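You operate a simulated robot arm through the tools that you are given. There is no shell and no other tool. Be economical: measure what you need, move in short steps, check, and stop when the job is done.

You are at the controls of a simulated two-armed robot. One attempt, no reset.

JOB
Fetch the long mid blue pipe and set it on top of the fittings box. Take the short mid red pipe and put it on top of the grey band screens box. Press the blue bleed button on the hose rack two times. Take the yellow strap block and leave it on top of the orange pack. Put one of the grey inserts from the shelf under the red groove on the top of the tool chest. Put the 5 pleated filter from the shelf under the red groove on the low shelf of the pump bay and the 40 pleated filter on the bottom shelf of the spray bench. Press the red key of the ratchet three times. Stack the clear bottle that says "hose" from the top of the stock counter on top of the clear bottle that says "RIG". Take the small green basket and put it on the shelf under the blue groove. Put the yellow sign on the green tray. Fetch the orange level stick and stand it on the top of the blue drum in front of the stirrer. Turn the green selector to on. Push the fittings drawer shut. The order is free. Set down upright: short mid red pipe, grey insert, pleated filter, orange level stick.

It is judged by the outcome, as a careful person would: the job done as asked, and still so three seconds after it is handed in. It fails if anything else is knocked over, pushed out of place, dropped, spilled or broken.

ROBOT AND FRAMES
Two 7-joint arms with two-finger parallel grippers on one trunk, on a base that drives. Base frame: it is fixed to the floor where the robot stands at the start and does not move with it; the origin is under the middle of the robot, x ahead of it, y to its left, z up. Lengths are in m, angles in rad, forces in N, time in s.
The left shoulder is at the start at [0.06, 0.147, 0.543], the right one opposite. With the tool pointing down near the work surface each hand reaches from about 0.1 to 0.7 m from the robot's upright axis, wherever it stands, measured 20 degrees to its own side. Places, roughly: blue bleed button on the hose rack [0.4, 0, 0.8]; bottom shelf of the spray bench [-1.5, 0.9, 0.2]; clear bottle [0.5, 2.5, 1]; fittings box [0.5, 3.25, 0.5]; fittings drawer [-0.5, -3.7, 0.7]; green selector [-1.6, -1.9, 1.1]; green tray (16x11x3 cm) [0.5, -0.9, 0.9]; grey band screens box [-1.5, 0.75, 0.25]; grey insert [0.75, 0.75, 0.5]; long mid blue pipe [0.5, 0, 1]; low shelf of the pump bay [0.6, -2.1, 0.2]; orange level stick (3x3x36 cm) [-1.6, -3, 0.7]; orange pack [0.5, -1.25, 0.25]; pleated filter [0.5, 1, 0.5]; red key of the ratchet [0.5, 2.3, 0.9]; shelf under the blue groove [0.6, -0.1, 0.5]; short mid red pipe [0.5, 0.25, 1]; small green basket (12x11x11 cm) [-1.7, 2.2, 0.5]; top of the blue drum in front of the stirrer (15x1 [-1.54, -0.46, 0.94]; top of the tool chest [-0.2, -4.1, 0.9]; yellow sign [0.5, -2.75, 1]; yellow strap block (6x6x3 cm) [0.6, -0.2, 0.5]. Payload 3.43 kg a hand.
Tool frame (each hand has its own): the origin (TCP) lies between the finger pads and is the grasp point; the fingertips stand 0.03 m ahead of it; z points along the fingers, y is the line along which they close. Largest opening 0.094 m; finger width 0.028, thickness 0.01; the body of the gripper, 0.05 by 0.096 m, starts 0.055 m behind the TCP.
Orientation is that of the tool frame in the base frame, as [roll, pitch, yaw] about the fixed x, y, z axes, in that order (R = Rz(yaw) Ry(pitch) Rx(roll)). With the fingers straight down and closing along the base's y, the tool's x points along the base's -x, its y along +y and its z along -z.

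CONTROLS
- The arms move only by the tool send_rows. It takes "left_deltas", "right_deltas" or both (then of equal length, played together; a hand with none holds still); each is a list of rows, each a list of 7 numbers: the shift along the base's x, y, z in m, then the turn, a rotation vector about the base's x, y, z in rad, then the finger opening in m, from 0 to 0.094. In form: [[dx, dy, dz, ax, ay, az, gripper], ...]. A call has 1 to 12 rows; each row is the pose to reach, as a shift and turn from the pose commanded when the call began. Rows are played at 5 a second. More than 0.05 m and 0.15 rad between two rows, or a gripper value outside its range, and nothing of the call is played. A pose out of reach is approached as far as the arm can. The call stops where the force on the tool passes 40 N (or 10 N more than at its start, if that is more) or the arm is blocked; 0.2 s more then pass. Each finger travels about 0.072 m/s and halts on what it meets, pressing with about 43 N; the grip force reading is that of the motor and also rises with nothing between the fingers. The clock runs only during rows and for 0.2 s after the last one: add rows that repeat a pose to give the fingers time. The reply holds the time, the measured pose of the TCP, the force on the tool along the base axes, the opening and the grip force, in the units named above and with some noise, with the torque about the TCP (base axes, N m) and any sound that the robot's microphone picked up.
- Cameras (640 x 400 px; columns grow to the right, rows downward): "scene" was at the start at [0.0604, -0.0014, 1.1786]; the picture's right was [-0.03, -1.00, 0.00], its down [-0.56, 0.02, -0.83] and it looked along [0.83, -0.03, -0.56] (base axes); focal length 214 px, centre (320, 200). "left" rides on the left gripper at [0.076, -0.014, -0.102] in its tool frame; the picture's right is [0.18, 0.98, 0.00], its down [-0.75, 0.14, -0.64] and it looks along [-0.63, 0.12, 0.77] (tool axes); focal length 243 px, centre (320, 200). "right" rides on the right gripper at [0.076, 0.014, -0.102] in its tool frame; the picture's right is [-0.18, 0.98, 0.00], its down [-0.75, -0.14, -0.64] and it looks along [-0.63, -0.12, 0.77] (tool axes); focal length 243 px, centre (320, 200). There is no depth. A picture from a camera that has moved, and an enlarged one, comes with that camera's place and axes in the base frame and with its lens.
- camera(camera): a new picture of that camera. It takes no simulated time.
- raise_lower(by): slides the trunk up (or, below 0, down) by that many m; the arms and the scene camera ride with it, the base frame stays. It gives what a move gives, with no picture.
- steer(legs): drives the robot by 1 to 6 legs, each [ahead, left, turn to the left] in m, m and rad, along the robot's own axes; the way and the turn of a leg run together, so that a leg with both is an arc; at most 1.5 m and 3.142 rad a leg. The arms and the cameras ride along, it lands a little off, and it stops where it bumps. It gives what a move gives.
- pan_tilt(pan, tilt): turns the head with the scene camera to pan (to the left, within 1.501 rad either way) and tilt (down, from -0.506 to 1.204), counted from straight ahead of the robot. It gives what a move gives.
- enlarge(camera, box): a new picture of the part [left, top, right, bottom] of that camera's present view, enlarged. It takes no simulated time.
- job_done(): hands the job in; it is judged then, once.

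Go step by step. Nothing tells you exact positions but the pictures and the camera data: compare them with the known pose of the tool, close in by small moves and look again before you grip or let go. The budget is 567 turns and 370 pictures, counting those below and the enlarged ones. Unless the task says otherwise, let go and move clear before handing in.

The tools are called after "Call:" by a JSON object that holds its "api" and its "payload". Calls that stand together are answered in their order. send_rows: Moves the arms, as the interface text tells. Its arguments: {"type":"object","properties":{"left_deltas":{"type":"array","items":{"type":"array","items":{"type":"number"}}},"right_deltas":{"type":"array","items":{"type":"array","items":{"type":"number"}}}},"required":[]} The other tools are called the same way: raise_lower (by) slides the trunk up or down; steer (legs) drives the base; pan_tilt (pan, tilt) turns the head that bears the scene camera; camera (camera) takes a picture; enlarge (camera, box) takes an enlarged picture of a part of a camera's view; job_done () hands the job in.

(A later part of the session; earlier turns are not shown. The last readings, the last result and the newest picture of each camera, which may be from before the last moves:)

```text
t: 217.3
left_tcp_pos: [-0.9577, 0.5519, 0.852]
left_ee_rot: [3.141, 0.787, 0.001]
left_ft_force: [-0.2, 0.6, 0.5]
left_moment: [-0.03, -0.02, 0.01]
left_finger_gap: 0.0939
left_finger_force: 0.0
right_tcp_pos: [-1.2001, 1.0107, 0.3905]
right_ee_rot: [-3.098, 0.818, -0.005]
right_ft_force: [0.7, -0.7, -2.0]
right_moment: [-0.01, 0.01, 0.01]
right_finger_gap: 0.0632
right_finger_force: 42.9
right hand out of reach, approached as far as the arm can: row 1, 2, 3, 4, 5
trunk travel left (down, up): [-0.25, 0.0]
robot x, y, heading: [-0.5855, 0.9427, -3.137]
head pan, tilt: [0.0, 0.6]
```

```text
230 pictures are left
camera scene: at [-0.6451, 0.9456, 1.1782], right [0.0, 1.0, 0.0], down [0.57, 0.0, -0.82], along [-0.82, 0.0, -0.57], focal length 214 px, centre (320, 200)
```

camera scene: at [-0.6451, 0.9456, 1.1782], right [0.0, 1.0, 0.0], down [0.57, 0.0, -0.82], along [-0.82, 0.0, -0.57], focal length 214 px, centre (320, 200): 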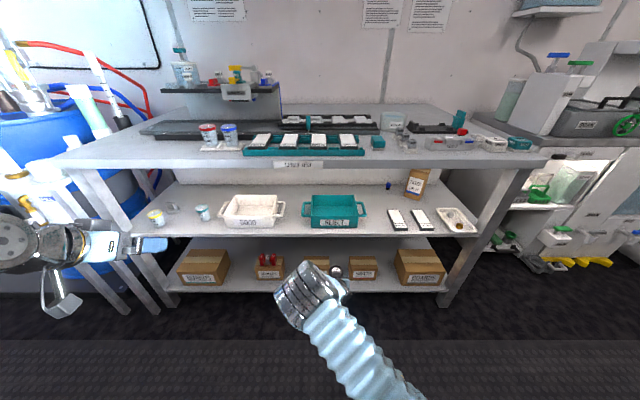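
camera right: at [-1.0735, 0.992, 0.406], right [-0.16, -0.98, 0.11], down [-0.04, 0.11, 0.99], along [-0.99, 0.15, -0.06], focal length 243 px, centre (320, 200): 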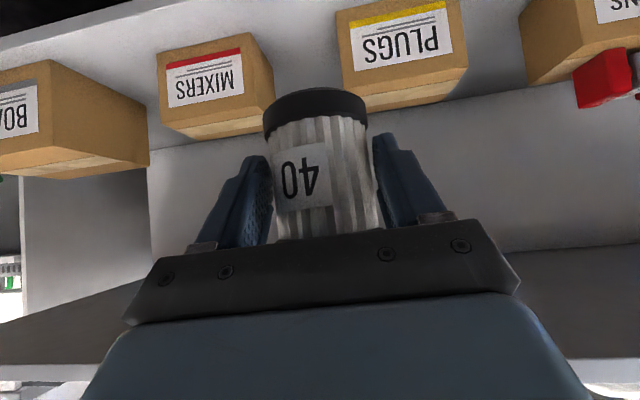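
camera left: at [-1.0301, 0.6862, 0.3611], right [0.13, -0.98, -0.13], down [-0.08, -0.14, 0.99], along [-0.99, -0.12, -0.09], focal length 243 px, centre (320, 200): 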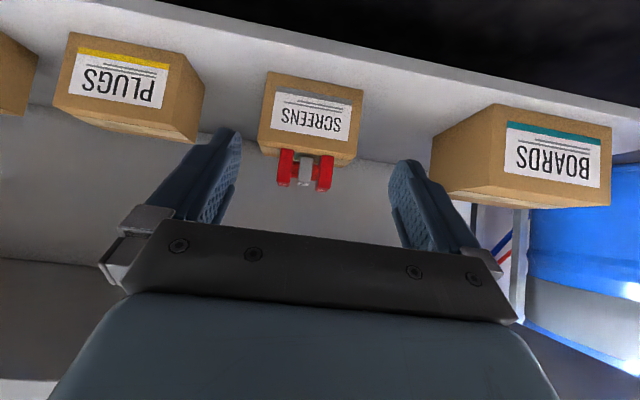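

The right elbow went inward again. I lift the hand back out, shift the base so that the target is farther to its own side, and descend that way.

Call:
{"api": "send_rows", "payload": {"right_deltas": [[0.018, 0.024, 0.037, 0, 0, 0, 0.05], [0.037, 0.048, 0.073, 0, 0, 0, 0.05], [0.055, 0.073, 0.11, 0, 0, 0, 0.05], [0.073, 0.097, 0.147, 0, 0, 0, 0.05], [0.092, 0.121, 0.183, 0, 0, 0, 0.05], [0.11, 0.145, 0.22, 0, 0, 0, 0.05], [0.128, 0.169, 0.257, 0, 0, 0, 0.05], [0.147, 0.193, 0.293, 0, 0, 0, 0.05], [0.165, 0.217, 0.33, 0, 0, 0, 0.05], [0.183, 0.242, 0.367, 0, 0, 0, 0.05], [0.202, 0.266, 0.403, 0, 0, 0, 0.05], [0.22, 0.29, 0.44, 0, 0, 0, 0.05]]}}

Call:
{"api": "steer", "payload": {"legs": [[0, 0.18, 0]]}}

Call:
{"api": "send_rows", "payload": {"right_deltas": [[-0.016, -0.004, -0.042, 0, 0, 0, 0.05], [-0.032, -0.008, -0.085, 0, 0, 0, 0.05], [-0.049, -0.012, -0.127, 0, 0, 0, 0.05], [-0.065, -0.016, -0.17, 0, 0, 0, 0.05], [-0.082, -0.02, -0.212, 0, 0, 0, 0.05], [-0.098, -0.024, -0.255, 0, 0, 0, 0.05], [-0.114, -0.028, -0.297, 0, 0, 0, 0.05], [-0.131, -0.032, -0.34, 0, 0, 0, 0.05], [-0.147, -0.036, -0.382, 0, 0, 0, 0.05], [-0.163, -0.04, -0.425, 0, 0, 0, 0.05], [-0.18, -0.044, -0.467, 0, 0, 0, 0.05]]}}

Call:
{"api": "camera", "payload": {"camera": "scene"}}

```text
t: 219.9
left_tcp_pos: [-0.9581, 0.5513, 0.8518]
left_ee_rot: [3.141, 0.787, 0.0]
left_ft_force: [-0.6, 0.5, 0.0]
left_moment: [-0.01, 0.01, -0.02]
left_finger_gap: 0.0939
left_finger_force: 0.1
right_tcp_pos: [-0.9775, 1.3044, 0.8403]
right_ee_rot: [-3.101, 0.816, -0.004]
right_ft_force: [0.1, 0.1, -0.8]
right_moment: [-0.03, -0.02, -0.02]
right_finger_gap: 0.0627
right_finger_force: 43.0
trunk travel left (down, up): [-0.25, 0.0]
robot x, y, heading: [-0.5874, 0.9461, -3.145]
head pan, tilt: [0.0, 0.6]
```

```text
t: 221.5
left_tcp_pos: [-0.9594, 0.3718, 0.8513]
left_ee_rot: [3.141, 0.788, 0.0]
left_ft_force: [0.2, 0.2, 1.5]
left_moment: [-0.02, -0.01, 0.0]
left_finger_gap: 0.0941
left_finger_force: 0.0
right_tcp_pos: [-0.9773, 1.1257, 0.8391]
right_ee_rot: [-3.1, 0.819, -0.006]
right_ft_force: [-0.5, 0.4, -1.9]
right_moment: [0.0, 0.0, -0.01]
right_finger_gap: 0.0625
right_finger_force: 43.2
trunk travel left (down, up): [-0.25, 0.0]
robot x, y, heading: [-0.5917, 0.7654, 3.143]
head pan, tilt: [0.0, 0.6]
```

```text
t: 223.9
left_tcp_pos: [-0.9591, 0.3712, 0.8521]
left_ee_rot: [-3.141, 0.79, -0.001]
left_ft_force: [0.6, -0.5, 0.4]
left_moment: [-0.03, 0.03, 0.0]
left_finger_gap: 0.0941
left_finger_force: 0.0
right_tcp_pos: [-1.1569, 1.0827, 0.3704]
right_ee_rot: [-3.097, 0.817, -0.005]
right_ft_force: [0.2, -0.3, -1.3]
right_moment: [0.02, -0.06, -0.01]
right_finger_gap: 0.0616
right_finger_force: 43.6
trunk travel left (down, up): [-0.25, 0.0]
robot x, y, heading: [-0.5836, 0.7639, 3.142]
head pan, tilt: [0.0, 0.6]
```

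```text
229 pictures are left
camera scene: at [-0.6448, 0.7652, 1.1783], right [0.0, 1.0, 0.0], down [0.56, 0.0, -0.83], along [-0.83, 0.0, -0.56], focal length 214 px, centre (320, 200)
```

scene: 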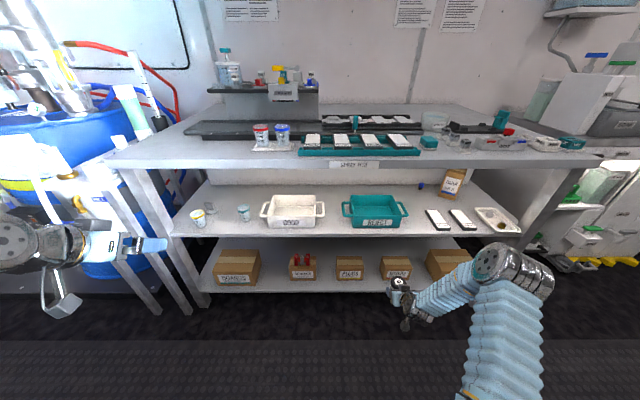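

Good config now. Check the filter in hand, then extend in.

Call:
{"api": "camera", "payload": {"camera": "right"}}

Call:
{"api": "send_rows", "payload": {"right_deltas": [[-0.03, -0.008, -0.03, 0, 0, 0, 0.05], [-0.06, -0.016, -0.06, 0, 0, 0, 0.05], [-0.09, -0.024, -0.09, 0, 0, 0, 0.05], [-0.12, -0.03, -0.11, 0, 0, 0, 0.05], [-0.15, -0.03, -0.13, 0, 0, 0, 0.05]]}}

Call:
{"api": "camera", "payload": {"camera": "right"}}

Call:
{"api": "enlarge", "payload": {"camera": "scene", "box": [260, 230, 500, 330]}}

```text
228 pictures are left
camera right: at [-1.0302, 1.0643, 0.3866], right [-0.16, -0.98, 0.11], down [-0.04, 0.11, 0.99], along [-0.99, 0.16, -0.06], focal length 243 px, centre (320, 200)
```

right: 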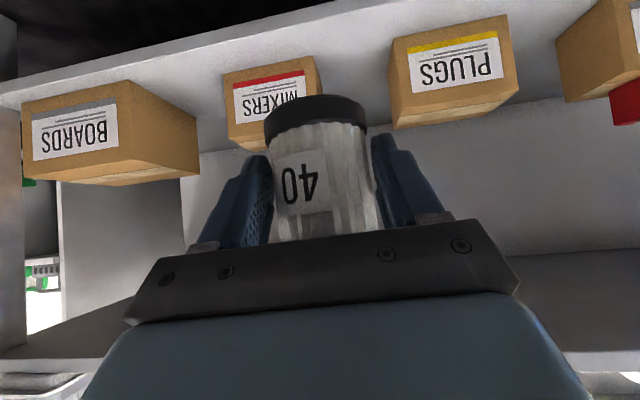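

```text
t: 225.1
left_tcp_pos: [-0.9593, 0.3714, 0.8516]
left_ee_rot: [3.14, 0.787, -0.001]
left_ft_force: [0.5, -0.7, 0.2]
left_moment: [0.01, -0.02, 0.02]
left_finger_gap: 0.094
left_finger_force: 0.1
right_tcp_pos: [-1.3067, 1.0522, 0.2415]
right_ee_rot: [-3.098, 0.819, -0.005]
right_ft_force: [-0.6, 0.7, -1.8]
right_moment: [-0.01, -0.04, 0.0]
right_finger_gap: 0.0613
right_finger_force: 43.1
trunk travel left (down, up): [-0.25, 0.0]
robot x, y, heading: [-0.5883, 0.7652, 3.145]
head pan, tilt: [0.0, 0.6]
```

```text
227 pictures are left
camera right: at [-1.1805, 1.0339, 0.2571], right [-0.16, -0.98, 0.11], down [-0.04, 0.11, 0.99], along [-0.99, 0.16, -0.06], focal length 243 px, centre (320, 200)
```

right: 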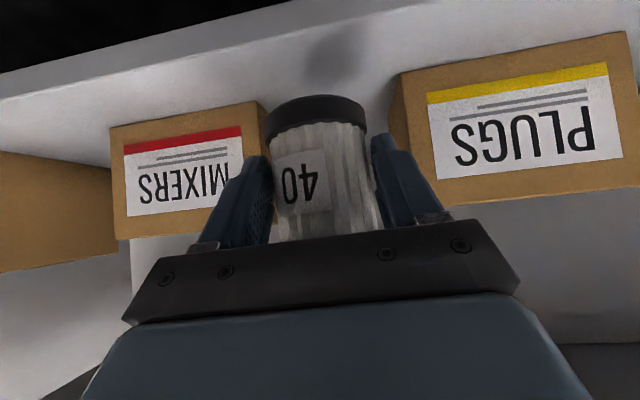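

```text
2.67 times, centred on (380, 280) of scene
camera zoom: at [-0.645, 0.7652, 1.1782], right [0.0, 1.0, 0.0], down [0.56, 0.0, -0.83], along [-0.83, 0.0, -0.56], focal length 572 px, centre (160, -13)
```

zoom: 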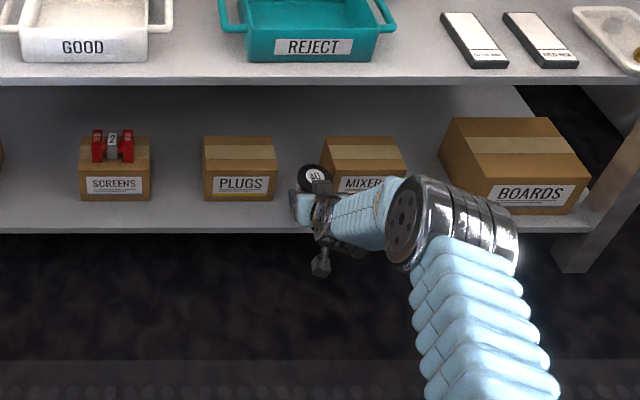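

Filter aligned in the gap. Ease in 2 cm and lower to contact.

Call:
{"api": "send_rows", "payload": {"right_deltas": [[-0.018, 0, -0.01, 0, 0, 0, 0.05], [-0.018, 0, -0.025, 0, 0, 0, 0.05], [-0.018, 0, -0.033, 0, 0, 0, 0.05], [-0.018, 0, -0.039, 0, 0, 0, 0.05], [-0.018, 0, -0.044, 0, 0, 0, 0.05], [-0.018, 0, -0.049, 0, 0, 0, 0.05], [-0.018, 0, -0.054, 0, 0, 0, 0.05]]}}

Call:
{"api": "camera", "payload": {"camera": "right"}}

```text
t: 226.4
left_tcp_pos: [-0.958, 0.3701, 0.852]
left_ee_rot: [-3.141, 0.788, -0.003]
left_ft_force: [0.9, -0.4, 0.7]
left_moment: [0.01, -0.02, 0.02]
left_finger_gap: 0.0938
left_finger_force: 0.1
right_tcp_pos: [-1.3313, 1.0555, 0.2051]
right_ee_rot: [-3.095, 0.84, -0.006]
right_ft_force: [-3.1, 0.4, 11.9]
right_moment: [-0.24, 0.18, -0.08]
right_finger_gap: 0.0606
right_finger_force: 43.1
trunk travel left (down, up): [-0.25, 0.0]
robot x, y, heading: [-0.5873, 0.7649, 3.142]
head pan, tilt: [0.0, 0.6]
stopped in row 6 (right hand): the force on the tool passed its limit at 44 N (the readings are from after the stop); the commanded pose is now the measured one
```

```text
225 pictures are left
camera right: at [-1.2044, 1.0345, 0.2166], right [-0.16, -0.98, 0.11], down [-0.02, 0.11, 0.99], along [-0.99, 0.16, -0.04], focal length 243 px, centre (320, 200)
```

right: 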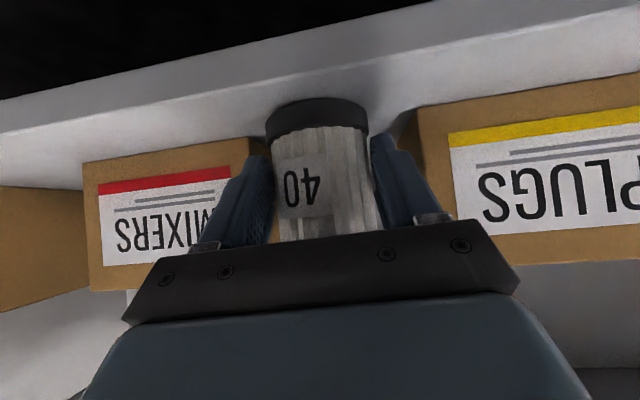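

Contact made. I open just enough (the boxes are near the fingers) and look.

Call:
{"api": "send_rows", "payload": {"right_deltas": [[0, 0, 0.001, 0, 0, 0, 0.064], [0, 0, 0.001, 0, 0, 0, 0.07], [0, 0, 0.001, 0, 0, 0, 0.075], [0, 0, 0.001, 0, 0, 0, 0.075]]}}

Call:
{"api": "camera", "payload": {"camera": "right"}}

```text
t: 227.4
left_tcp_pos: [-0.9578, 0.3719, 0.8511]
left_ee_rot: [3.141, 0.786, -0.001]
left_ft_force: [0.1, 0.8, -0.3]
left_moment: [0.02, 0.04, -0.03]
left_finger_gap: 0.0941
left_finger_force: 0.0
right_tcp_pos: [-1.329, 1.054, 0.2015]
right_ee_rot: [-3.097, 0.83, -0.007]
right_ft_force: [0.9, -0.1, 0.3]
right_moment: [0.0, 0.01, 0.02]
right_finger_gap: 0.0748
right_finger_force: 0.0
trunk travel left (down, up): [-0.25, 0.0]
robot x, y, heading: [-0.5862, 0.7604, 3.141]
head pan, tilt: [0.0, 0.6]
```

```text
224 pictures are left
camera right: at [-1.2019, 1.0343, 0.215], right [-0.16, -0.98, 0.11], down [-0.03, 0.11, 0.99], along [-0.99, 0.16, -0.05], focal length 243 px, centre (320, 200)
```

right: 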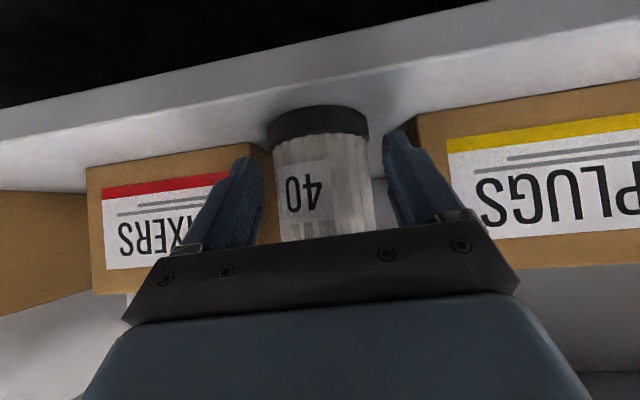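

Call:
{"api": "send_rows", "payload": {"right_deltas": [[0.012, 0, 0.01, 0, 0, 0, 0.075], [0.035, 0, 0.03, 0, 0, 0, 0.078], [0.065, 0, 0.055, 0, 0, 0, 0.085], [0.1, 0, 0.08, 0, 0, 0, 0.094], [0.13, 0.01, 0.11, 0, 0, 0, 0.094], [0.16, 0.02, 0.14, 0, 0, 0, 0.094], [0.19, 0.03, 0.17, 0, 0, 0, 0.094]]}}

Call:
{"api": "camera", "payload": {"camera": "right"}}

Call:
{"api": "enlarge", "payload": {"camera": "scene", "box": [260, 230, 500, 330]}}

```text
t: 229.0
left_tcp_pos: [-0.9585, 0.3714, 0.8506]
left_ee_rot: [-3.141, 0.788, -0.001]
left_ft_force: [-0.6, 0.4, 0.2]
left_moment: [-0.04, 0.01, 0.01]
left_finger_gap: 0.0939
left_finger_force: 0.1
right_tcp_pos: [-1.1377, 1.0848, 0.3706]
right_ee_rot: [-3.096, 0.831, -0.006]
right_ft_force: [0.1, -0.3, 0.5]
right_moment: [0.02, 0.0, -0.01]
right_finger_gap: 0.0939
right_finger_force: 0.0
trunk travel left (down, up): [-0.25, 0.0]
robot x, y, heading: [-0.5863, 0.7628, 3.142]
head pan, tilt: [0.0, 0.6]
```

```text
223 pictures are left
camera right: at [-1.0107, 1.0643, 0.3842], right [-0.16, -0.98, 0.11], down [-0.03, 0.11, 0.99], along [-0.99, 0.16, -0.05], focal length 243 px, centre (320, 200)
```

right: 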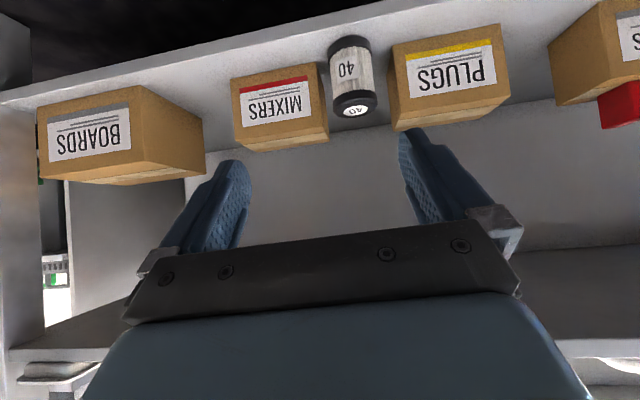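

```text
2.67 times, centred on (380, 280) of scene
camera zoom: at [-0.6452, 0.7651, 1.1781], right [0.0, 1.0, 0.0], down [0.57, 0.0, -0.82], along [-0.82, 0.0, -0.57], focal length 572 px, centre (160, -13)
```

zoom: 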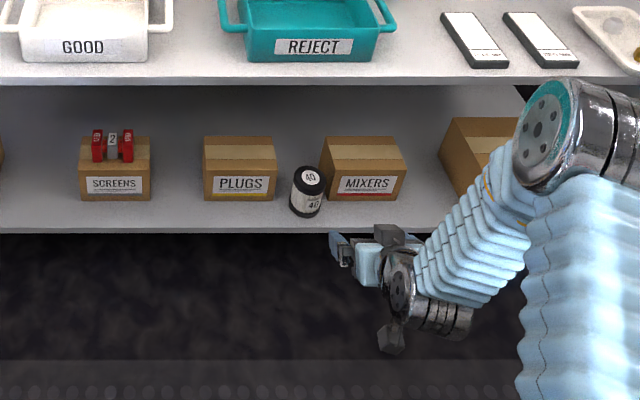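

Filter 40 stands upright. I raise the right hand and go look for the green basket at y≈2.2.

Call:
{"api": "send_rows", "payload": {"right_deltas": [[0.016, 0.004, 0.042, 0, 0, 0, 0.094], [0.032, 0.008, 0.085, 0, 0, 0, 0.094], [0.049, 0.012, 0.127, 0, 0, 0, 0.094], [0.065, 0.016, 0.17, 0, 0, 0, 0.094], [0.082, 0.02, 0.212, 0, 0, 0, 0.094], [0.098, 0.024, 0.255, 0, 0, 0, 0.094], [0.114, 0.028, 0.297, 0, 0, 0, 0.094], [0.131, 0.032, 0.34, 0, 0, 0, 0.094], [0.147, 0.036, 0.382, 0, 0, 0, 0.094], [0.163, 0.04, 0.425, 0, 0, 0, 0.094], [0.18, 0.044, 0.467, 0, 0, 0, 0.094]]}}

Call:
{"api": "steer", "payload": {"legs": [[-0.1, 0, 0], [0, -1.45, 0]]}}

Call:
{"api": "camera", "payload": {"camera": "scene"}}

```text
t: 231.4
left_tcp_pos: [-0.9594, 0.3719, 0.8513]
left_ee_rot: [3.141, 0.785, 0.0]
left_ft_force: [-0.2, 1.1, -0.4]
left_moment: [0.01, -0.03, -0.01]
left_finger_gap: 0.0939
left_finger_force: 0.0
right_tcp_pos: [-0.9582, 1.1285, 0.8402]
right_ee_rot: [-3.097, 0.83, -0.006]
right_ft_force: [-0.8, 0.9, -0.3]
right_moment: [-0.02, -0.02, -0.01]
right_finger_gap: 0.0939
right_finger_force: 0.1
trunk travel left (down, up): [-0.25, 0.0]
robot x, y, heading: [-0.5877, 0.7634, 3.145]
head pan, tilt: [0.0, 0.6]
```

```text
t: 239.4
left_tcp_pos: [-0.8582, 1.8194, 0.8512]
left_ee_rot: [3.14, 0.788, -0.001]
left_ft_force: [1.3, 0.7, 1.0]
left_moment: [0.0, 0.0, -0.03]
left_finger_gap: 0.0939
left_finger_force: 0.0
right_tcp_pos: [-0.8578, 2.5753, 0.8392]
right_ee_rot: [-3.095, 0.83, -0.007]
right_ft_force: [-0.4, 0.4, 0.0]
right_moment: [0.0, 0.01, -0.05]
right_finger_gap: 0.094
right_finger_force: 0.0
trunk travel left (down, up): [-0.25, 0.0]
robot x, y, heading: [-0.4883, 2.2113, 3.142]
head pan, tilt: [0.0, 0.6]
```

```text
221 pictures are left
camera scene: at [-0.5445, 2.2132, 1.1782], right [0.0, 1.0, 0.0], down [0.56, 0.0, -0.83], along [-0.83, 0.0, -0.56], focal length 214 px, centre (320, 200)
```

scene: 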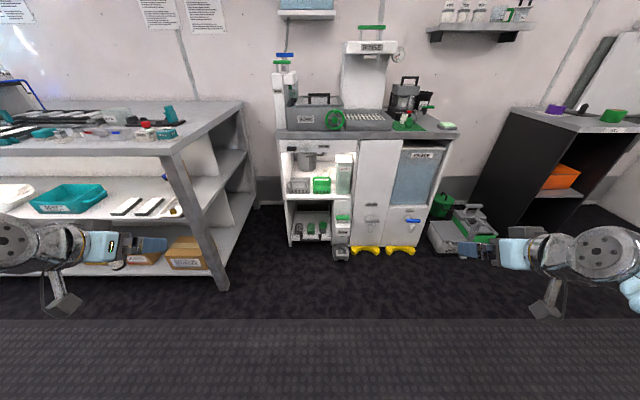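

Call:
{"api": "enlarge", "payload": {"camera": "scene", "box": [260, 120, 460, 260]}}

Call:
{"api": "enlarge", "payload": {"camera": "scene", "box": [275, 140, 365, 210]}}

```text
2.86 times, centred on (360, 190) of scene
camera zoom: at [-0.5445, 2.2132, 1.1782], right [0.0, 1.0, 0.0], down [0.56, 0.0, -0.83], along [-0.83, 0.0, -0.56], focal length 613 px, centre (206, 229)
```

zoom: 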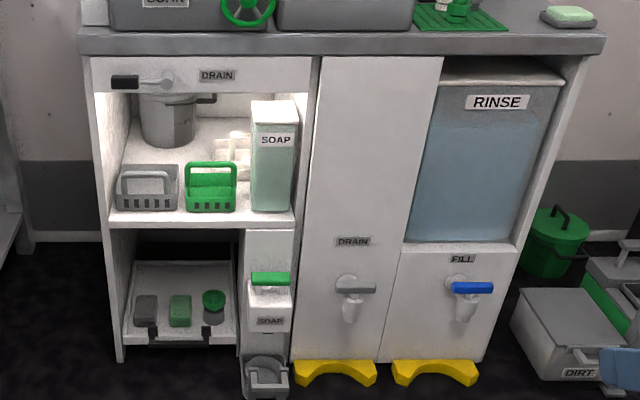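

```text
5.71 times, centred on (320, 175) of scene
camera zoom: at [-0.5445, 2.2132, 1.1782], right [0.0, 1.0, 0.0], down [0.56, 0.0, -0.83], along [-0.83, 0.0, -0.56], focal length 1226 px, centre (320, 343)
```

zoom: 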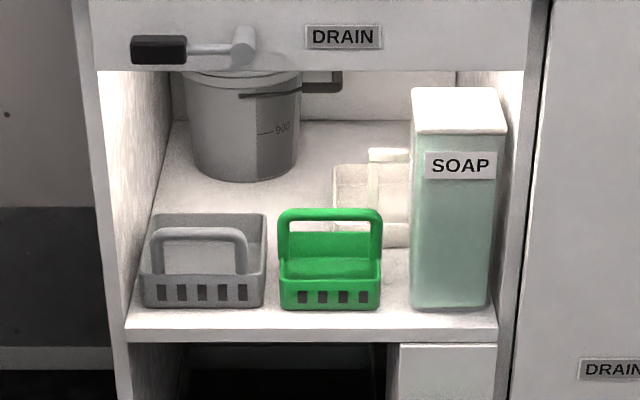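

The green basket (with arch handle) stands in the sink cabinet's alcove. I approach for a second view.

Call:
{"api": "steer", "payload": {"legs": [[0.3, 0.0, 0]]}}

Call:
{"api": "pan_tilt", "payload": {"pan": 0.0, "tilt": 0.7}}

Call:
{"api": "enlarge", "payload": {"camera": "scene", "box": [260, 120, 420, 240]}}

Call:
{"api": "camera", "payload": {"camera": "scene"}}

```text
t: 241.4
left_tcp_pos: [-1.1625, 1.818, 0.8526]
left_ee_rot: [-3.14, 0.79, 0.003]
left_ft_force: [0.6, 0.2, 0.3]
left_moment: [0.01, 0.05, 0.02]
left_finger_gap: 0.094
left_finger_force: 0.0
right_tcp_pos: [-1.1632, 2.5733, 0.8403]
right_ee_rot: [-3.096, 0.828, -0.005]
right_ft_force: [-0.1, 0.1, -0.4]
right_moment: [0.0, -0.04, -0.01]
right_finger_gap: 0.0942
right_finger_force: 0.0
trunk travel left (down, up): [-0.25, 0.0]
robot x, y, heading: [-0.7915, 2.2149, -3.137]
head pan, tilt: [0.0, 0.6]
```

```text
t: 242.1
left_tcp_pos: [-1.1623, 1.818, 0.8518]
left_ee_rot: [3.141, 0.786, 0.0]
left_ft_force: [-0.1, -0.8, 0.0]
left_moment: [-0.02, 0.0, -0.04]
left_finger_gap: 0.094
left_finger_force: 0.0
right_tcp_pos: [-1.1636, 2.5746, 0.8404]
right_ee_rot: [-3.097, 0.829, -0.003]
right_ft_force: [0.1, 0.5, 0.0]
right_moment: [-0.01, -0.02, -0.01]
right_finger_gap: 0.0939
right_finger_force: 0.1
trunk travel left (down, up): [-0.25, 0.0]
robot x, y, heading: [-0.796, 2.2118, -3.14]
head pan, tilt: [0.0, 0.7]
```

```text
3.33 times, centred on (340, 180) of scene
camera zoom: at [-0.846, 2.2129, 1.1696], right [0.0, 1.0, 0.0], down [0.64, 0.0, -0.77], along [-0.77, 0.0, -0.64], focal length 715 px, centre (253, 267)
```

zoom: 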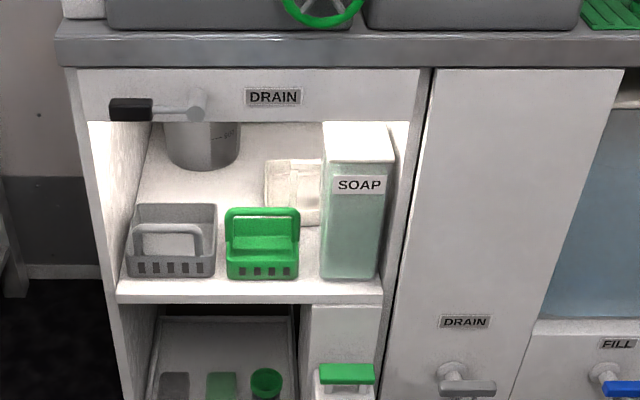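

```text
217 pictures are left
camera scene: at [-0.846, 2.2129, 1.1696], right [0.0, 1.0, 0.0], down [0.64, 0.0, -0.77], along [-0.77, 0.0, -0.64], focal length 214 px, centre (320, 200)
```

scene: 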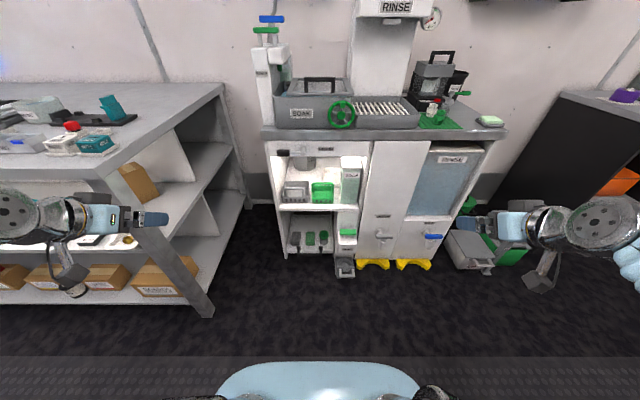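

Basket: handle bar at (−1.693, 2.226, 0.569), cabinet front x≈−1.60, opening z 0.48–0.76. I shift right so the left hand can reach, and roll it 90° so that it closes across the bar.

Call:
{"api": "steer", "payload": {"legs": [[0.0, -0.22, 0]]}}

Call:
{"api": "send_rows", "payload": {"left_deltas": [[0, 0.0, -0.02, -0.101, 0, -0.101, 0.094], [0, 0.0, -0.04, -0.202, 0, -0.202, 0.094], [0, 0.01, -0.06, -0.303, 0, -0.303, 0.08], [0, 0.02, -0.08, -0.404, 0, -0.404, 0.06], [0, 0.04, -0.1, -0.505, 0, -0.505, 0.06], [0, 0.06, -0.12, -0.606, 0, -0.606, 0.06], [0, 0.08, -0.14, -0.707, 0, -0.707, 0.06], [0, 0.1, -0.16, -0.808, 0, -0.808, 0.06], [0, 0.12, -0.17, -0.909, 0, -0.909, 0.06], [0, 0.14, -0.18, -1.01, 0, -1.01, 0.06], [0, 0.16, -0.19, -1.111, 0, -1.111, 0.06]]}}

Call:
{"api": "camera", "payload": {"camera": "left"}}

Call:
{"api": "camera", "payload": {"camera": "scene"}}

```text
t: 243.8
left_tcp_pos: [-1.1633, 2.0383, 0.8512]
left_ee_rot: [3.141, 0.785, 0.001]
left_ft_force: [-1.2, 0.0, -1.0]
left_moment: [0.01, 0.0, 0.0]
left_finger_gap: 0.0941
left_finger_force: 0.0
right_tcp_pos: [-1.1641, 2.7952, 0.8393]
right_ee_rot: [-3.097, 0.831, -0.002]
right_ft_force: [-0.2, -0.2, -1.1]
right_moment: [0.01, -0.02, -0.01]
right_finger_gap: 0.0941
right_finger_force: 0.1
trunk travel left (down, up): [-0.25, 0.0]
robot x, y, heading: [-0.7937, 2.4313, -3.138]
head pan, tilt: [0.0, 0.7]
```

```text
t: 246.2
left_tcp_pos: [-1.2098, 2.1899, 0.694]
left_ee_rot: [2.357, 0.002, -1.573]
left_ft_force: [0.4, 0.2, 0.2]
left_moment: [-0.02, -0.01, 0.01]
left_finger_gap: 0.0599
left_finger_force: 0.0
left hand out of reach, approached as far as the arm can: row 7, 8, 9, 10, 11
right_tcp_pos: [-1.1638, 2.7946, 0.8398]
right_ee_rot: [-3.098, 0.831, -0.003]
right_ft_force: [-0.4, 0.6, -0.1]
right_moment: [-0.01, -0.01, -0.02]
right_finger_gap: 0.0941
right_finger_force: 0.1
trunk travel left (down, up): [-0.25, 0.0]
robot x, y, heading: [-0.7923, 2.4318, -3.143]
head pan, tilt: [0.0, 0.7]
```

```text
216 pictures are left
camera left: at [-1.1287, 2.1119, 0.7577], right [-0.7, -0.18, 0.69], down [0.36, 0.75, 0.56], along [-0.62, 0.63, -0.46], focal length 243 px, centre (320, 200)
```

left: 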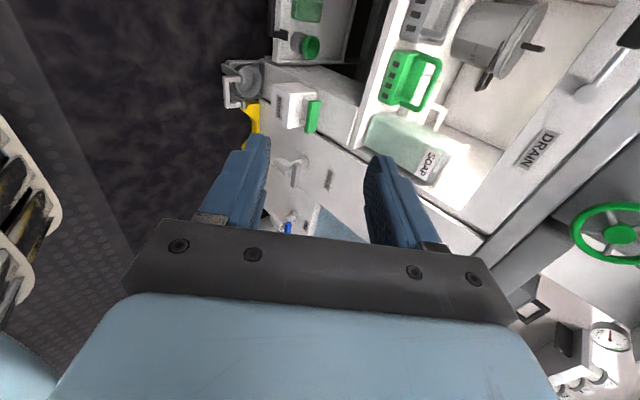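

```text
215 pictures are left
camera scene: at [-0.8464, 2.4332, 1.1695], right [0.0, 1.0, 0.0], down [0.64, 0.0, -0.76], along [-0.76, 0.0, -0.64], focal length 214 px, centre (320, 200)
```

scene: 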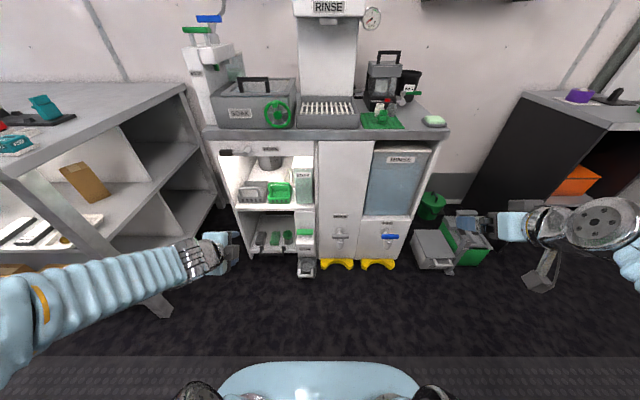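

I extend the hand first (keeping the elbow away from the bench post), then drive.

Call:
{"api": "send_rows", "payload": {"left_deltas": [[-0.045, 0.008, -0.005, 0, 0, 0, 0.06], [-0.09, 0.016, -0.01, 0, 0, 0, 0.06], [-0.135, 0.024, -0.01, 0, 0, 0, 0.06], [-0.18, 0.032, -0.01, 0, 0, 0, 0.06], [-0.22, 0.036, -0.01, 0, 0, 0, 0.06]]}}

Call:
{"api": "camera", "payload": {"camera": "scene"}}

Call:
{"api": "camera", "payload": {"camera": "left"}}

```text
t: 247.4
left_tcp_pos: [-1.4211, 2.2271, 0.6872]
left_ee_rot: [2.323, 0.011, -1.581]
left_ft_force: [0.7, -0.3, -0.1]
left_moment: [-0.01, 0.01, 0.0]
left_finger_gap: 0.0598
left_finger_force: 0.0
left hand out of reach, approached as far as the arm can: row 4, 5
right_tcp_pos: [-1.1645, 2.7951, 0.8393]
right_ee_rot: [-3.097, 0.831, -0.005]
right_ft_force: [-0.7, 1.0, -1.1]
right_moment: [-0.01, 0.0, -0.01]
right_finger_gap: 0.0939
right_finger_force: 0.0
trunk travel left (down, up): [-0.25, 0.0]
robot x, y, heading: [-0.7934, 2.4303, -3.137]
head pan, tilt: [0.0, 0.7]
```

```text
214 pictures are left
camera scene: at [-0.8466, 2.4334, 1.1695], right [0.0, 1.0, 0.0], down [0.64, 0.0, -0.76], along [-0.76, 0.0, -0.64], focal length 214 px, centre (320, 200)
```

scene: 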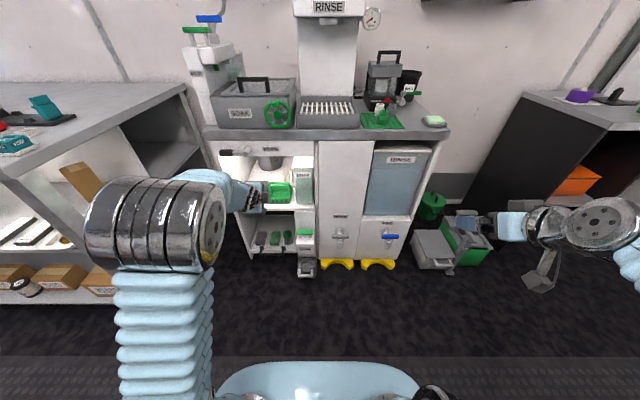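

```text
213 pictures are left
camera left: at [-1.3378, 2.1484, 0.7478], right [-0.67, -0.19, 0.72], down [0.38, 0.74, 0.55], along [-0.63, 0.64, -0.43], focal length 243 px, centre (320, 200)
```

left: 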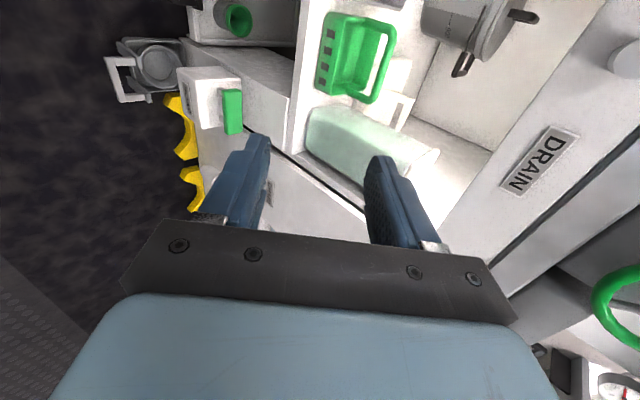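

I lower slightly and drive 18 cm in.

Call:
{"api": "send_rows", "payload": {"left_deltas": [[0.01, 0, -0.015, 0, 0, 0, 0.06], [0.02, 0, -0.03, 0, 0, 0, 0.06]]}}

Call:
{"api": "steer", "payload": {"legs": [[0.19, 0, 0]]}}

Call:
{"api": "camera", "payload": {"camera": "left"}}

Call:
{"api": "camera", "payload": {"camera": "scene"}}

```text
t: 248.0
left_tcp_pos: [-1.4026, 2.2258, 0.6581]
left_ee_rot: [2.354, 0.002, -1.573]
left_ft_force: [0.2, 0.5, 0.3]
left_moment: [-0.02, 0.01, 0.0]
left_finger_gap: 0.06
left_finger_force: 0.1
right_tcp_pos: [-1.1632, 2.7959, 0.838]
right_ee_rot: [-3.096, 0.83, -0.003]
right_ft_force: [0.3, 0.1, 0.3]
right_moment: [-0.01, 0.0, -0.04]
right_finger_gap: 0.094
right_finger_force: 0.0
trunk travel left (down, up): [-0.25, 0.0]
robot x, y, heading: [-0.7916, 2.4311, -3.141]
head pan, tilt: [0.0, 0.7]
```

```text
t: 249.6
left_tcp_pos: [-1.5896, 2.2258, 0.6573]
left_ee_rot: [2.355, 0.003, -1.571]
left_ft_force: [0.2, 0.3, -0.2]
left_moment: [0.0, 0.02, 0.02]
left_finger_gap: 0.0601
left_finger_force: 0.1
right_tcp_pos: [-1.3543, 2.7924, 0.8399]
right_ee_rot: [-3.095, 0.83, -0.006]
right_ft_force: [-0.7, 0.7, -0.4]
right_moment: [0.0, 0.02, -0.01]
right_finger_gap: 0.0941
right_finger_force: 0.1
trunk travel left (down, up): [-0.25, 0.0]
robot x, y, heading: [-0.9807, 2.4334, -3.139]
head pan, tilt: [0.0, 0.7]
```

```text
212 pictures are left
camera left: at [-1.5081, 2.1483, 0.7209], right [-0.69, -0.19, 0.7], down [0.36, 0.75, 0.55], along [-0.63, 0.63, -0.46], focal length 243 px, centre (320, 200)
```

left: 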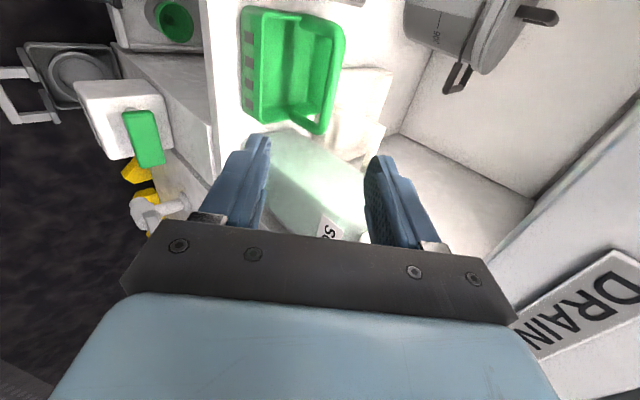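

```text
211 pictures are left
camera scene: at [-1.0357, 2.4328, 1.1696], right [0.0, 1.0, 0.0], down [0.64, 0.0, -0.77], along [-0.77, 0.0, -0.64], focal length 214 px, centre (320, 200)
```

scene: 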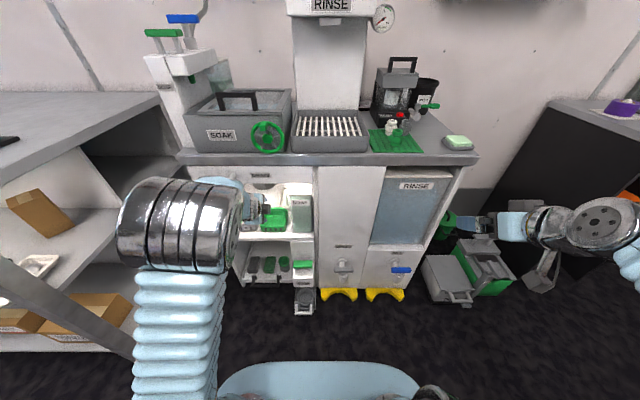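

Handle bar measured from the hand camera: centre (−1.688, 2.207, 0.566). I go down the diagonal with a 4.5 cm opening.

Call:
{"api": "send_rows", "payload": {"left_deltas": [[-0.025, -0.008, -0.025, 0, 0, 0, 0.045], [-0.05, -0.016, -0.05, 0, 0, 0, 0.045], [-0.075, -0.016, -0.072, 0, 0, 0, 0.045], [-0.075, -0.016, -0.072, 0, 0, 0, 0.045]]}}

Call:
{"api": "camera", "payload": {"camera": "left"}}

Call:
{"api": "enlarge", "payload": {"camera": "scene", "box": [210, 150, 330, 250]}}

```text
t: 250.6
left_tcp_pos: [-1.6499, 2.2177, 0.6004]
left_ee_rot: [2.355, 0.004, -1.573]
left_ft_force: [0.1, 1.6, -0.4]
left_moment: [-0.02, 0.02, 0.02]
left_finger_gap: 0.0447
left_finger_force: 0.1
left hand out of reach, approached as far as the arm can: row 3, 4
right_tcp_pos: [-1.3541, 2.7943, 0.8405]
right_ee_rot: [-3.097, 0.831, -0.001]
right_ft_force: [-0.5, 0.0, -0.9]
right_moment: [0.01, -0.03, -0.01]
right_finger_gap: 0.0941
right_finger_force: 0.1
trunk travel left (down, up): [-0.25, 0.0]
robot x, y, heading: [-0.9795, 2.4328, -3.139]
head pan, tilt: [0.0, 0.7]
```

```text
210 pictures are left
camera left: at [-1.5693, 2.1407, 0.6629], right [-0.69, -0.18, 0.7], down [0.36, 0.75, 0.56], along [-0.63, 0.63, -0.46], focal length 243 px, centre (320, 200)
```

left: 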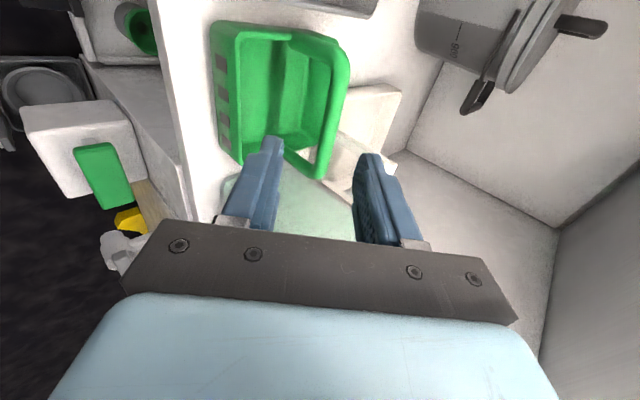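

```text
4.00 times, centred on (270, 200) of scene
camera zoom: at [-1.0358, 2.4328, 1.1696], right [0.0, 1.0, 0.0], down [0.64, 0.0, -0.76], along [-0.76, 0.0, -0.64], focal length 858 px, centre (520, 200)
```

zoom: 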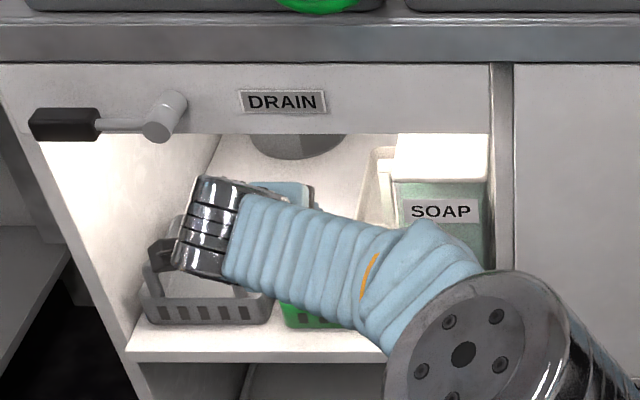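

Close; the arm is at its limit, so the base takes the last 4 cm, then I lower.

Call:
{"api": "send_rows", "payload": {"left_deltas": [[0.005, -0.012, 0.005, 0, 0, 0, 0.045]]}}

Call:
{"api": "steer", "payload": {"legs": [[0.05, 0, 0]]}}

Call:
{"api": "send_rows", "payload": {"left_deltas": [[0, 0, -0.015, 0, 0, 0, 0.045], [0, 0, -0.03, 0, 0, 0, 0.045], [0, 0, -0.03, 0, 0, 0, 0.045]]}}

Call:
{"api": "camera", "payload": {"camera": "left"}}

```text
t: 251.0
left_tcp_pos: [-1.6387, 2.2087, 0.6048]
left_ee_rot: [2.354, 0.003, -1.574]
left_ft_force: [-0.1, -0.1, -1.2]
left_moment: [-0.05, 0.0, 0.02]
left_finger_gap: 0.0448
left_finger_force: 0.1
left hand out of reach, approached as far as the arm can: row 1
right_tcp_pos: [-1.3531, 2.7934, 0.8394]
right_ee_rot: [-3.096, 0.831, -0.004]
right_ft_force: [0.0, 0.4, 1.0]
right_moment: [0.0, 0.0, 0.01]
right_finger_gap: 0.0941
right_finger_force: 0.0
trunk travel left (down, up): [-0.25, 0.0]
robot x, y, heading: [-0.9827, 2.4326, -3.141]
head pan, tilt: [0.0, 0.7]
```

```text
t: 251.9
left_tcp_pos: [-1.6886, 2.209, 0.6057]
left_ee_rot: [2.355, 0.002, -1.573]
left_ft_force: [0.5, -0.2, 0.7]
left_moment: [0.01, 0.05, -0.05]
left_finger_gap: 0.0448
left_finger_force: 0.1
right_tcp_pos: [-1.4034, 2.7934, 0.8397]
right_ee_rot: [-3.097, 0.831, -0.004]
right_ft_force: [-0.4, 0.4, -0.2]
right_moment: [0.01, 0.0, 0.0]
right_finger_gap: 0.0941
right_finger_force: 0.0
trunk travel left (down, up): [-0.25, 0.0]
robot x, y, heading: [-1.0335, 2.4329, -3.141]
head pan, tilt: [0.0, 0.7]
```

```text
t: 252.7
left_tcp_pos: [-1.6894, 2.2122, 0.586]
left_ee_rot: [2.355, 0.002, -1.574]
left_ft_force: [0.6, 0.5, 0.4]
left_moment: [-0.03, -0.02, -0.02]
left_finger_gap: 0.045
left_finger_force: 0.0
left hand out of reach, approached as far as the arm can: row 2, 3
right_tcp_pos: [-1.4035, 2.7924, 0.8402]
right_ee_rot: [-3.096, 0.829, -0.004]
right_ft_force: [0.1, 0.3, 0.7]
right_moment: [0.02, 0.02, -0.02]
right_finger_gap: 0.0939
right_finger_force: 0.0
trunk travel left (down, up): [-0.25, 0.0]
robot x, y, heading: [-1.0332, 2.4336, -3.138]
head pan, tilt: [0.0, 0.7]
```

```text
208 pictures are left
camera left: at [-1.6071, 2.1352, 0.649], right [-0.69, -0.18, 0.7], down [0.36, 0.75, 0.55], along [-0.63, 0.63, -0.46], focal length 243 px, centre (320, 200)
```

left: 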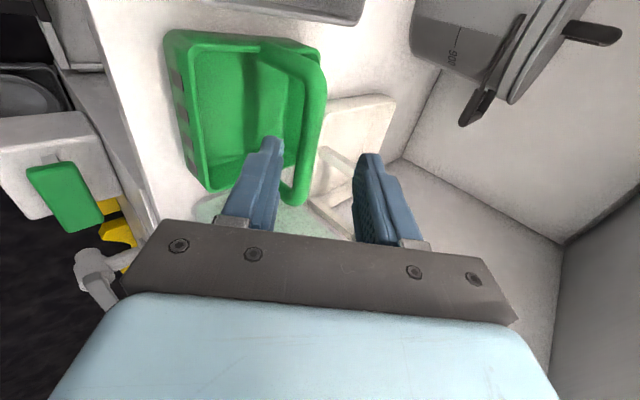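

The wrist limit holds the height, so I lower the trunk by 2 cm instead.

Call:
{"api": "raise_lower", "payload": {"by": -0.022}}

Call:
{"api": "camera", "payload": {"camera": "left"}}

```text
t: 253.4
left_tcp_pos: [-1.6888, 2.212, 0.5647]
left_ee_rot: [2.354, 0.001, -1.572]
left_ft_force: [0.3, 0.0, 0.3]
left_moment: [0.01, -0.01, -0.02]
left_finger_gap: 0.0446
left_finger_force: 0.0
right_tcp_pos: [-1.4031, 2.7948, 0.8183]
right_ee_rot: [-3.096, 0.83, -0.006]
right_ft_force: [0.8, 0.4, 1.1]
right_moment: [0.0, 0.0, -0.03]
right_finger_gap: 0.0941
right_finger_force: 0.1
trunk travel left (down, up): [-0.228, 0.022]
robot x, y, heading: [-1.0326, 2.4307, -3.136]
head pan, tilt: [0.0, 0.7]
```

```text
207 pictures are left
camera left: at [-1.6071, 2.1352, 0.6271], right [-0.69, -0.18, 0.7], down [0.36, 0.75, 0.55], along [-0.63, 0.63, -0.46], focal length 243 px, centre (320, 200)
```

left: 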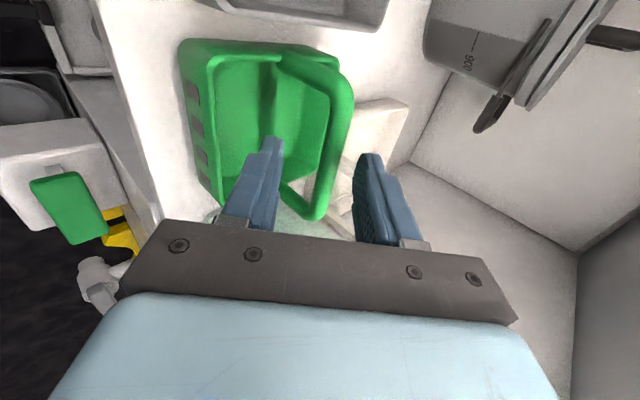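

The bar lies between the fingers. Grip, then lift by raising the trunk.

Call:
{"api": "send_rows", "payload": {"left_deltas": [[0, 0, 0, 0, 0, 0, 0.03], [0, 0, 0, 0, 0, 0, 0.01], [0, 0, 0, 0, 0, 0, 0.0], [0, 0, 0, 0, 0, 0, 0.0]]}}

Call:
{"api": "raise_lower", "payload": {"by": 0.02}}

Call:
{"api": "camera", "payload": {"camera": "left"}}

Call:
{"api": "camera", "payload": {"camera": "scene"}}

```text
t: 254.4
left_tcp_pos: [-1.6889, 2.2124, 0.5634]
left_ee_rot: [2.355, 0.001, -1.573]
left_ft_force: [-0.1, -0.6, -0.5]
left_moment: [-0.04, 0.01, -0.01]
left_finger_gap: 0.0
left_finger_force: 33.4
right_tcp_pos: [-1.404, 2.794, 0.8169]
right_ee_rot: [-3.098, 0.829, -0.005]
right_ft_force: [0.5, 0.3, 0.5]
right_moment: [0.01, -0.01, -0.01]
right_finger_gap: 0.0939
right_finger_force: 0.1
trunk travel left (down, up): [-0.228, 0.022]
robot x, y, heading: [-1.0305, 2.4352, -3.141]
head pan, tilt: [0.0, 0.7]
```

```text
t: 255.0
left_tcp_pos: [-1.6896, 2.2116, 0.5841]
left_ee_rot: [2.354, 0.001, -1.573]
left_ft_force: [-0.9, -0.5, 0.1]
left_moment: [0.01, -0.02, 0.02]
left_finger_gap: 0.0
left_finger_force: 33.4
right_tcp_pos: [-1.4028, 2.7947, 0.8379]
right_ee_rot: [-3.095, 0.83, -0.004]
right_ft_force: [0.0, -0.4, -0.5]
right_moment: [0.02, 0.02, 0.0]
right_finger_gap: 0.0939
right_finger_force: 0.0
trunk travel left (down, up): [-0.248, 0.002]
robot x, y, heading: [-1.0331, 2.4309, -3.139]
head pan, tilt: [0.0, 0.7]
```

```text
206 pictures are left
camera left: at [-1.6071, 2.1352, 0.6471], right [-0.69, -0.18, 0.7], down [0.36, 0.75, 0.56], along [-0.63, 0.63, -0.46], focal length 243 px, centre (320, 200)
```

left: 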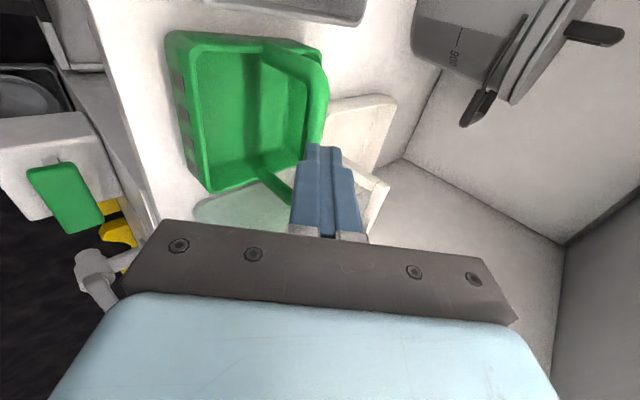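

```text
205 pictures are left
camera scene: at [-1.0861, 2.4328, 1.1676], right [0.0, 1.0, 0.0], down [0.64, 0.0, -0.76], along [-0.76, 0.0, -0.64], focal length 214 px, centre (320, 200)
```

scene: 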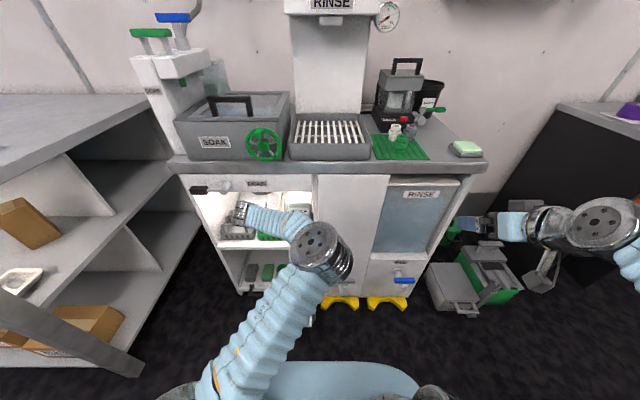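

Missed: the bar is deeper than I took it. Re-triangulated from several hand views: centre ≈(−1.727, 2.222, 0.538). I reopen, drive 3.5 cm, and lower the trunk.

Call:
{"api": "send_rows", "payload": {"left_deltas": [[0, 0.005, 0, 0, 0, 0, 0.02], [0, 0.01, 0, 0, 0, 0, 0.045], [0, 0.01, 0, 0, 0, 0, 0.045]]}}

Call:
{"api": "steer", "payload": {"legs": [[0.036, 0, 0]]}}

Call:
{"api": "raise_lower", "payload": {"by": -0.025}}

Call:
{"api": "camera", "payload": {"camera": "left"}}

```text
t: 255.8
left_tcp_pos: [-1.6898, 2.2201, 0.5841]
left_ee_rot: [2.354, 0.003, -1.574]
left_ft_force: [0.8, 0.3, -0.7]
left_moment: [-0.02, 0.01, -0.03]
left_finger_gap: 0.045
left_finger_force: 0.1
right_tcp_pos: [-1.404, 2.7939, 0.8373]
right_ee_rot: [-3.095, 0.83, -0.002]
right_ft_force: [0.0, -0.4, -0.3]
right_moment: [-0.01, -0.03, 0.01]
right_finger_gap: 0.094
right_finger_force: 0.1
trunk travel left (down, up): [-0.248, 0.002]
robot x, y, heading: [-1.0331, 2.4329, -3.14]
head pan, tilt: [0.0, 0.7]
```

```text
t: 256.7
left_tcp_pos: [-1.724, 2.2214, 0.5838]
left_ee_rot: [2.354, 0.002, -1.572]
left_ft_force: [0.2, -0.3, -0.3]
left_moment: [-0.02, -0.02, -0.01]
left_finger_gap: 0.0447
left_finger_force: 0.0
right_tcp_pos: [-1.4393, 2.794, 0.8373]
right_ee_rot: [-3.096, 0.831, -0.003]
right_ft_force: [0.0, 0.4, -0.6]
right_moment: [0.0, 0.0, -0.01]
right_finger_gap: 0.0942
right_finger_force: 0.0
trunk travel left (down, up): [-0.248, 0.002]
robot x, y, heading: [-1.0703, 2.432, -3.141]
head pan, tilt: [0.0, 0.7]
```

```text
t: 257.4
left_tcp_pos: [-1.7241, 2.2214, 0.5596]
left_ee_rot: [2.354, 0.002, -1.572]
left_ft_force: [0.1, 0.1, 0.6]
left_moment: [-0.01, 0.01, 0.02]
left_finger_gap: 0.045
left_finger_force: 0.1
right_tcp_pos: [-1.4387, 2.7929, 0.8125]
right_ee_rot: [-3.096, 0.831, -0.002]
right_ft_force: [0.9, 0.5, 0.5]
right_moment: [-0.03, 0.0, -0.02]
right_finger_gap: 0.0938
right_finger_force: 0.1
trunk travel left (down, up): [-0.223, 0.027]
robot x, y, heading: [-1.0683, 2.4298, -3.144]
head pan, tilt: [0.0, 0.7]
```

```text
204 pictures are left
camera left: at [-1.6421, 2.1445, 0.6223], right [-0.69, -0.18, 0.7], down [0.36, 0.75, 0.56], along [-0.63, 0.63, -0.46], focal length 243 px, centre (320, 200)
```

left: 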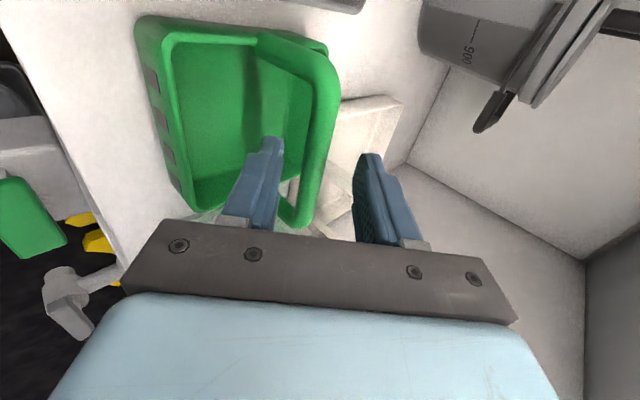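

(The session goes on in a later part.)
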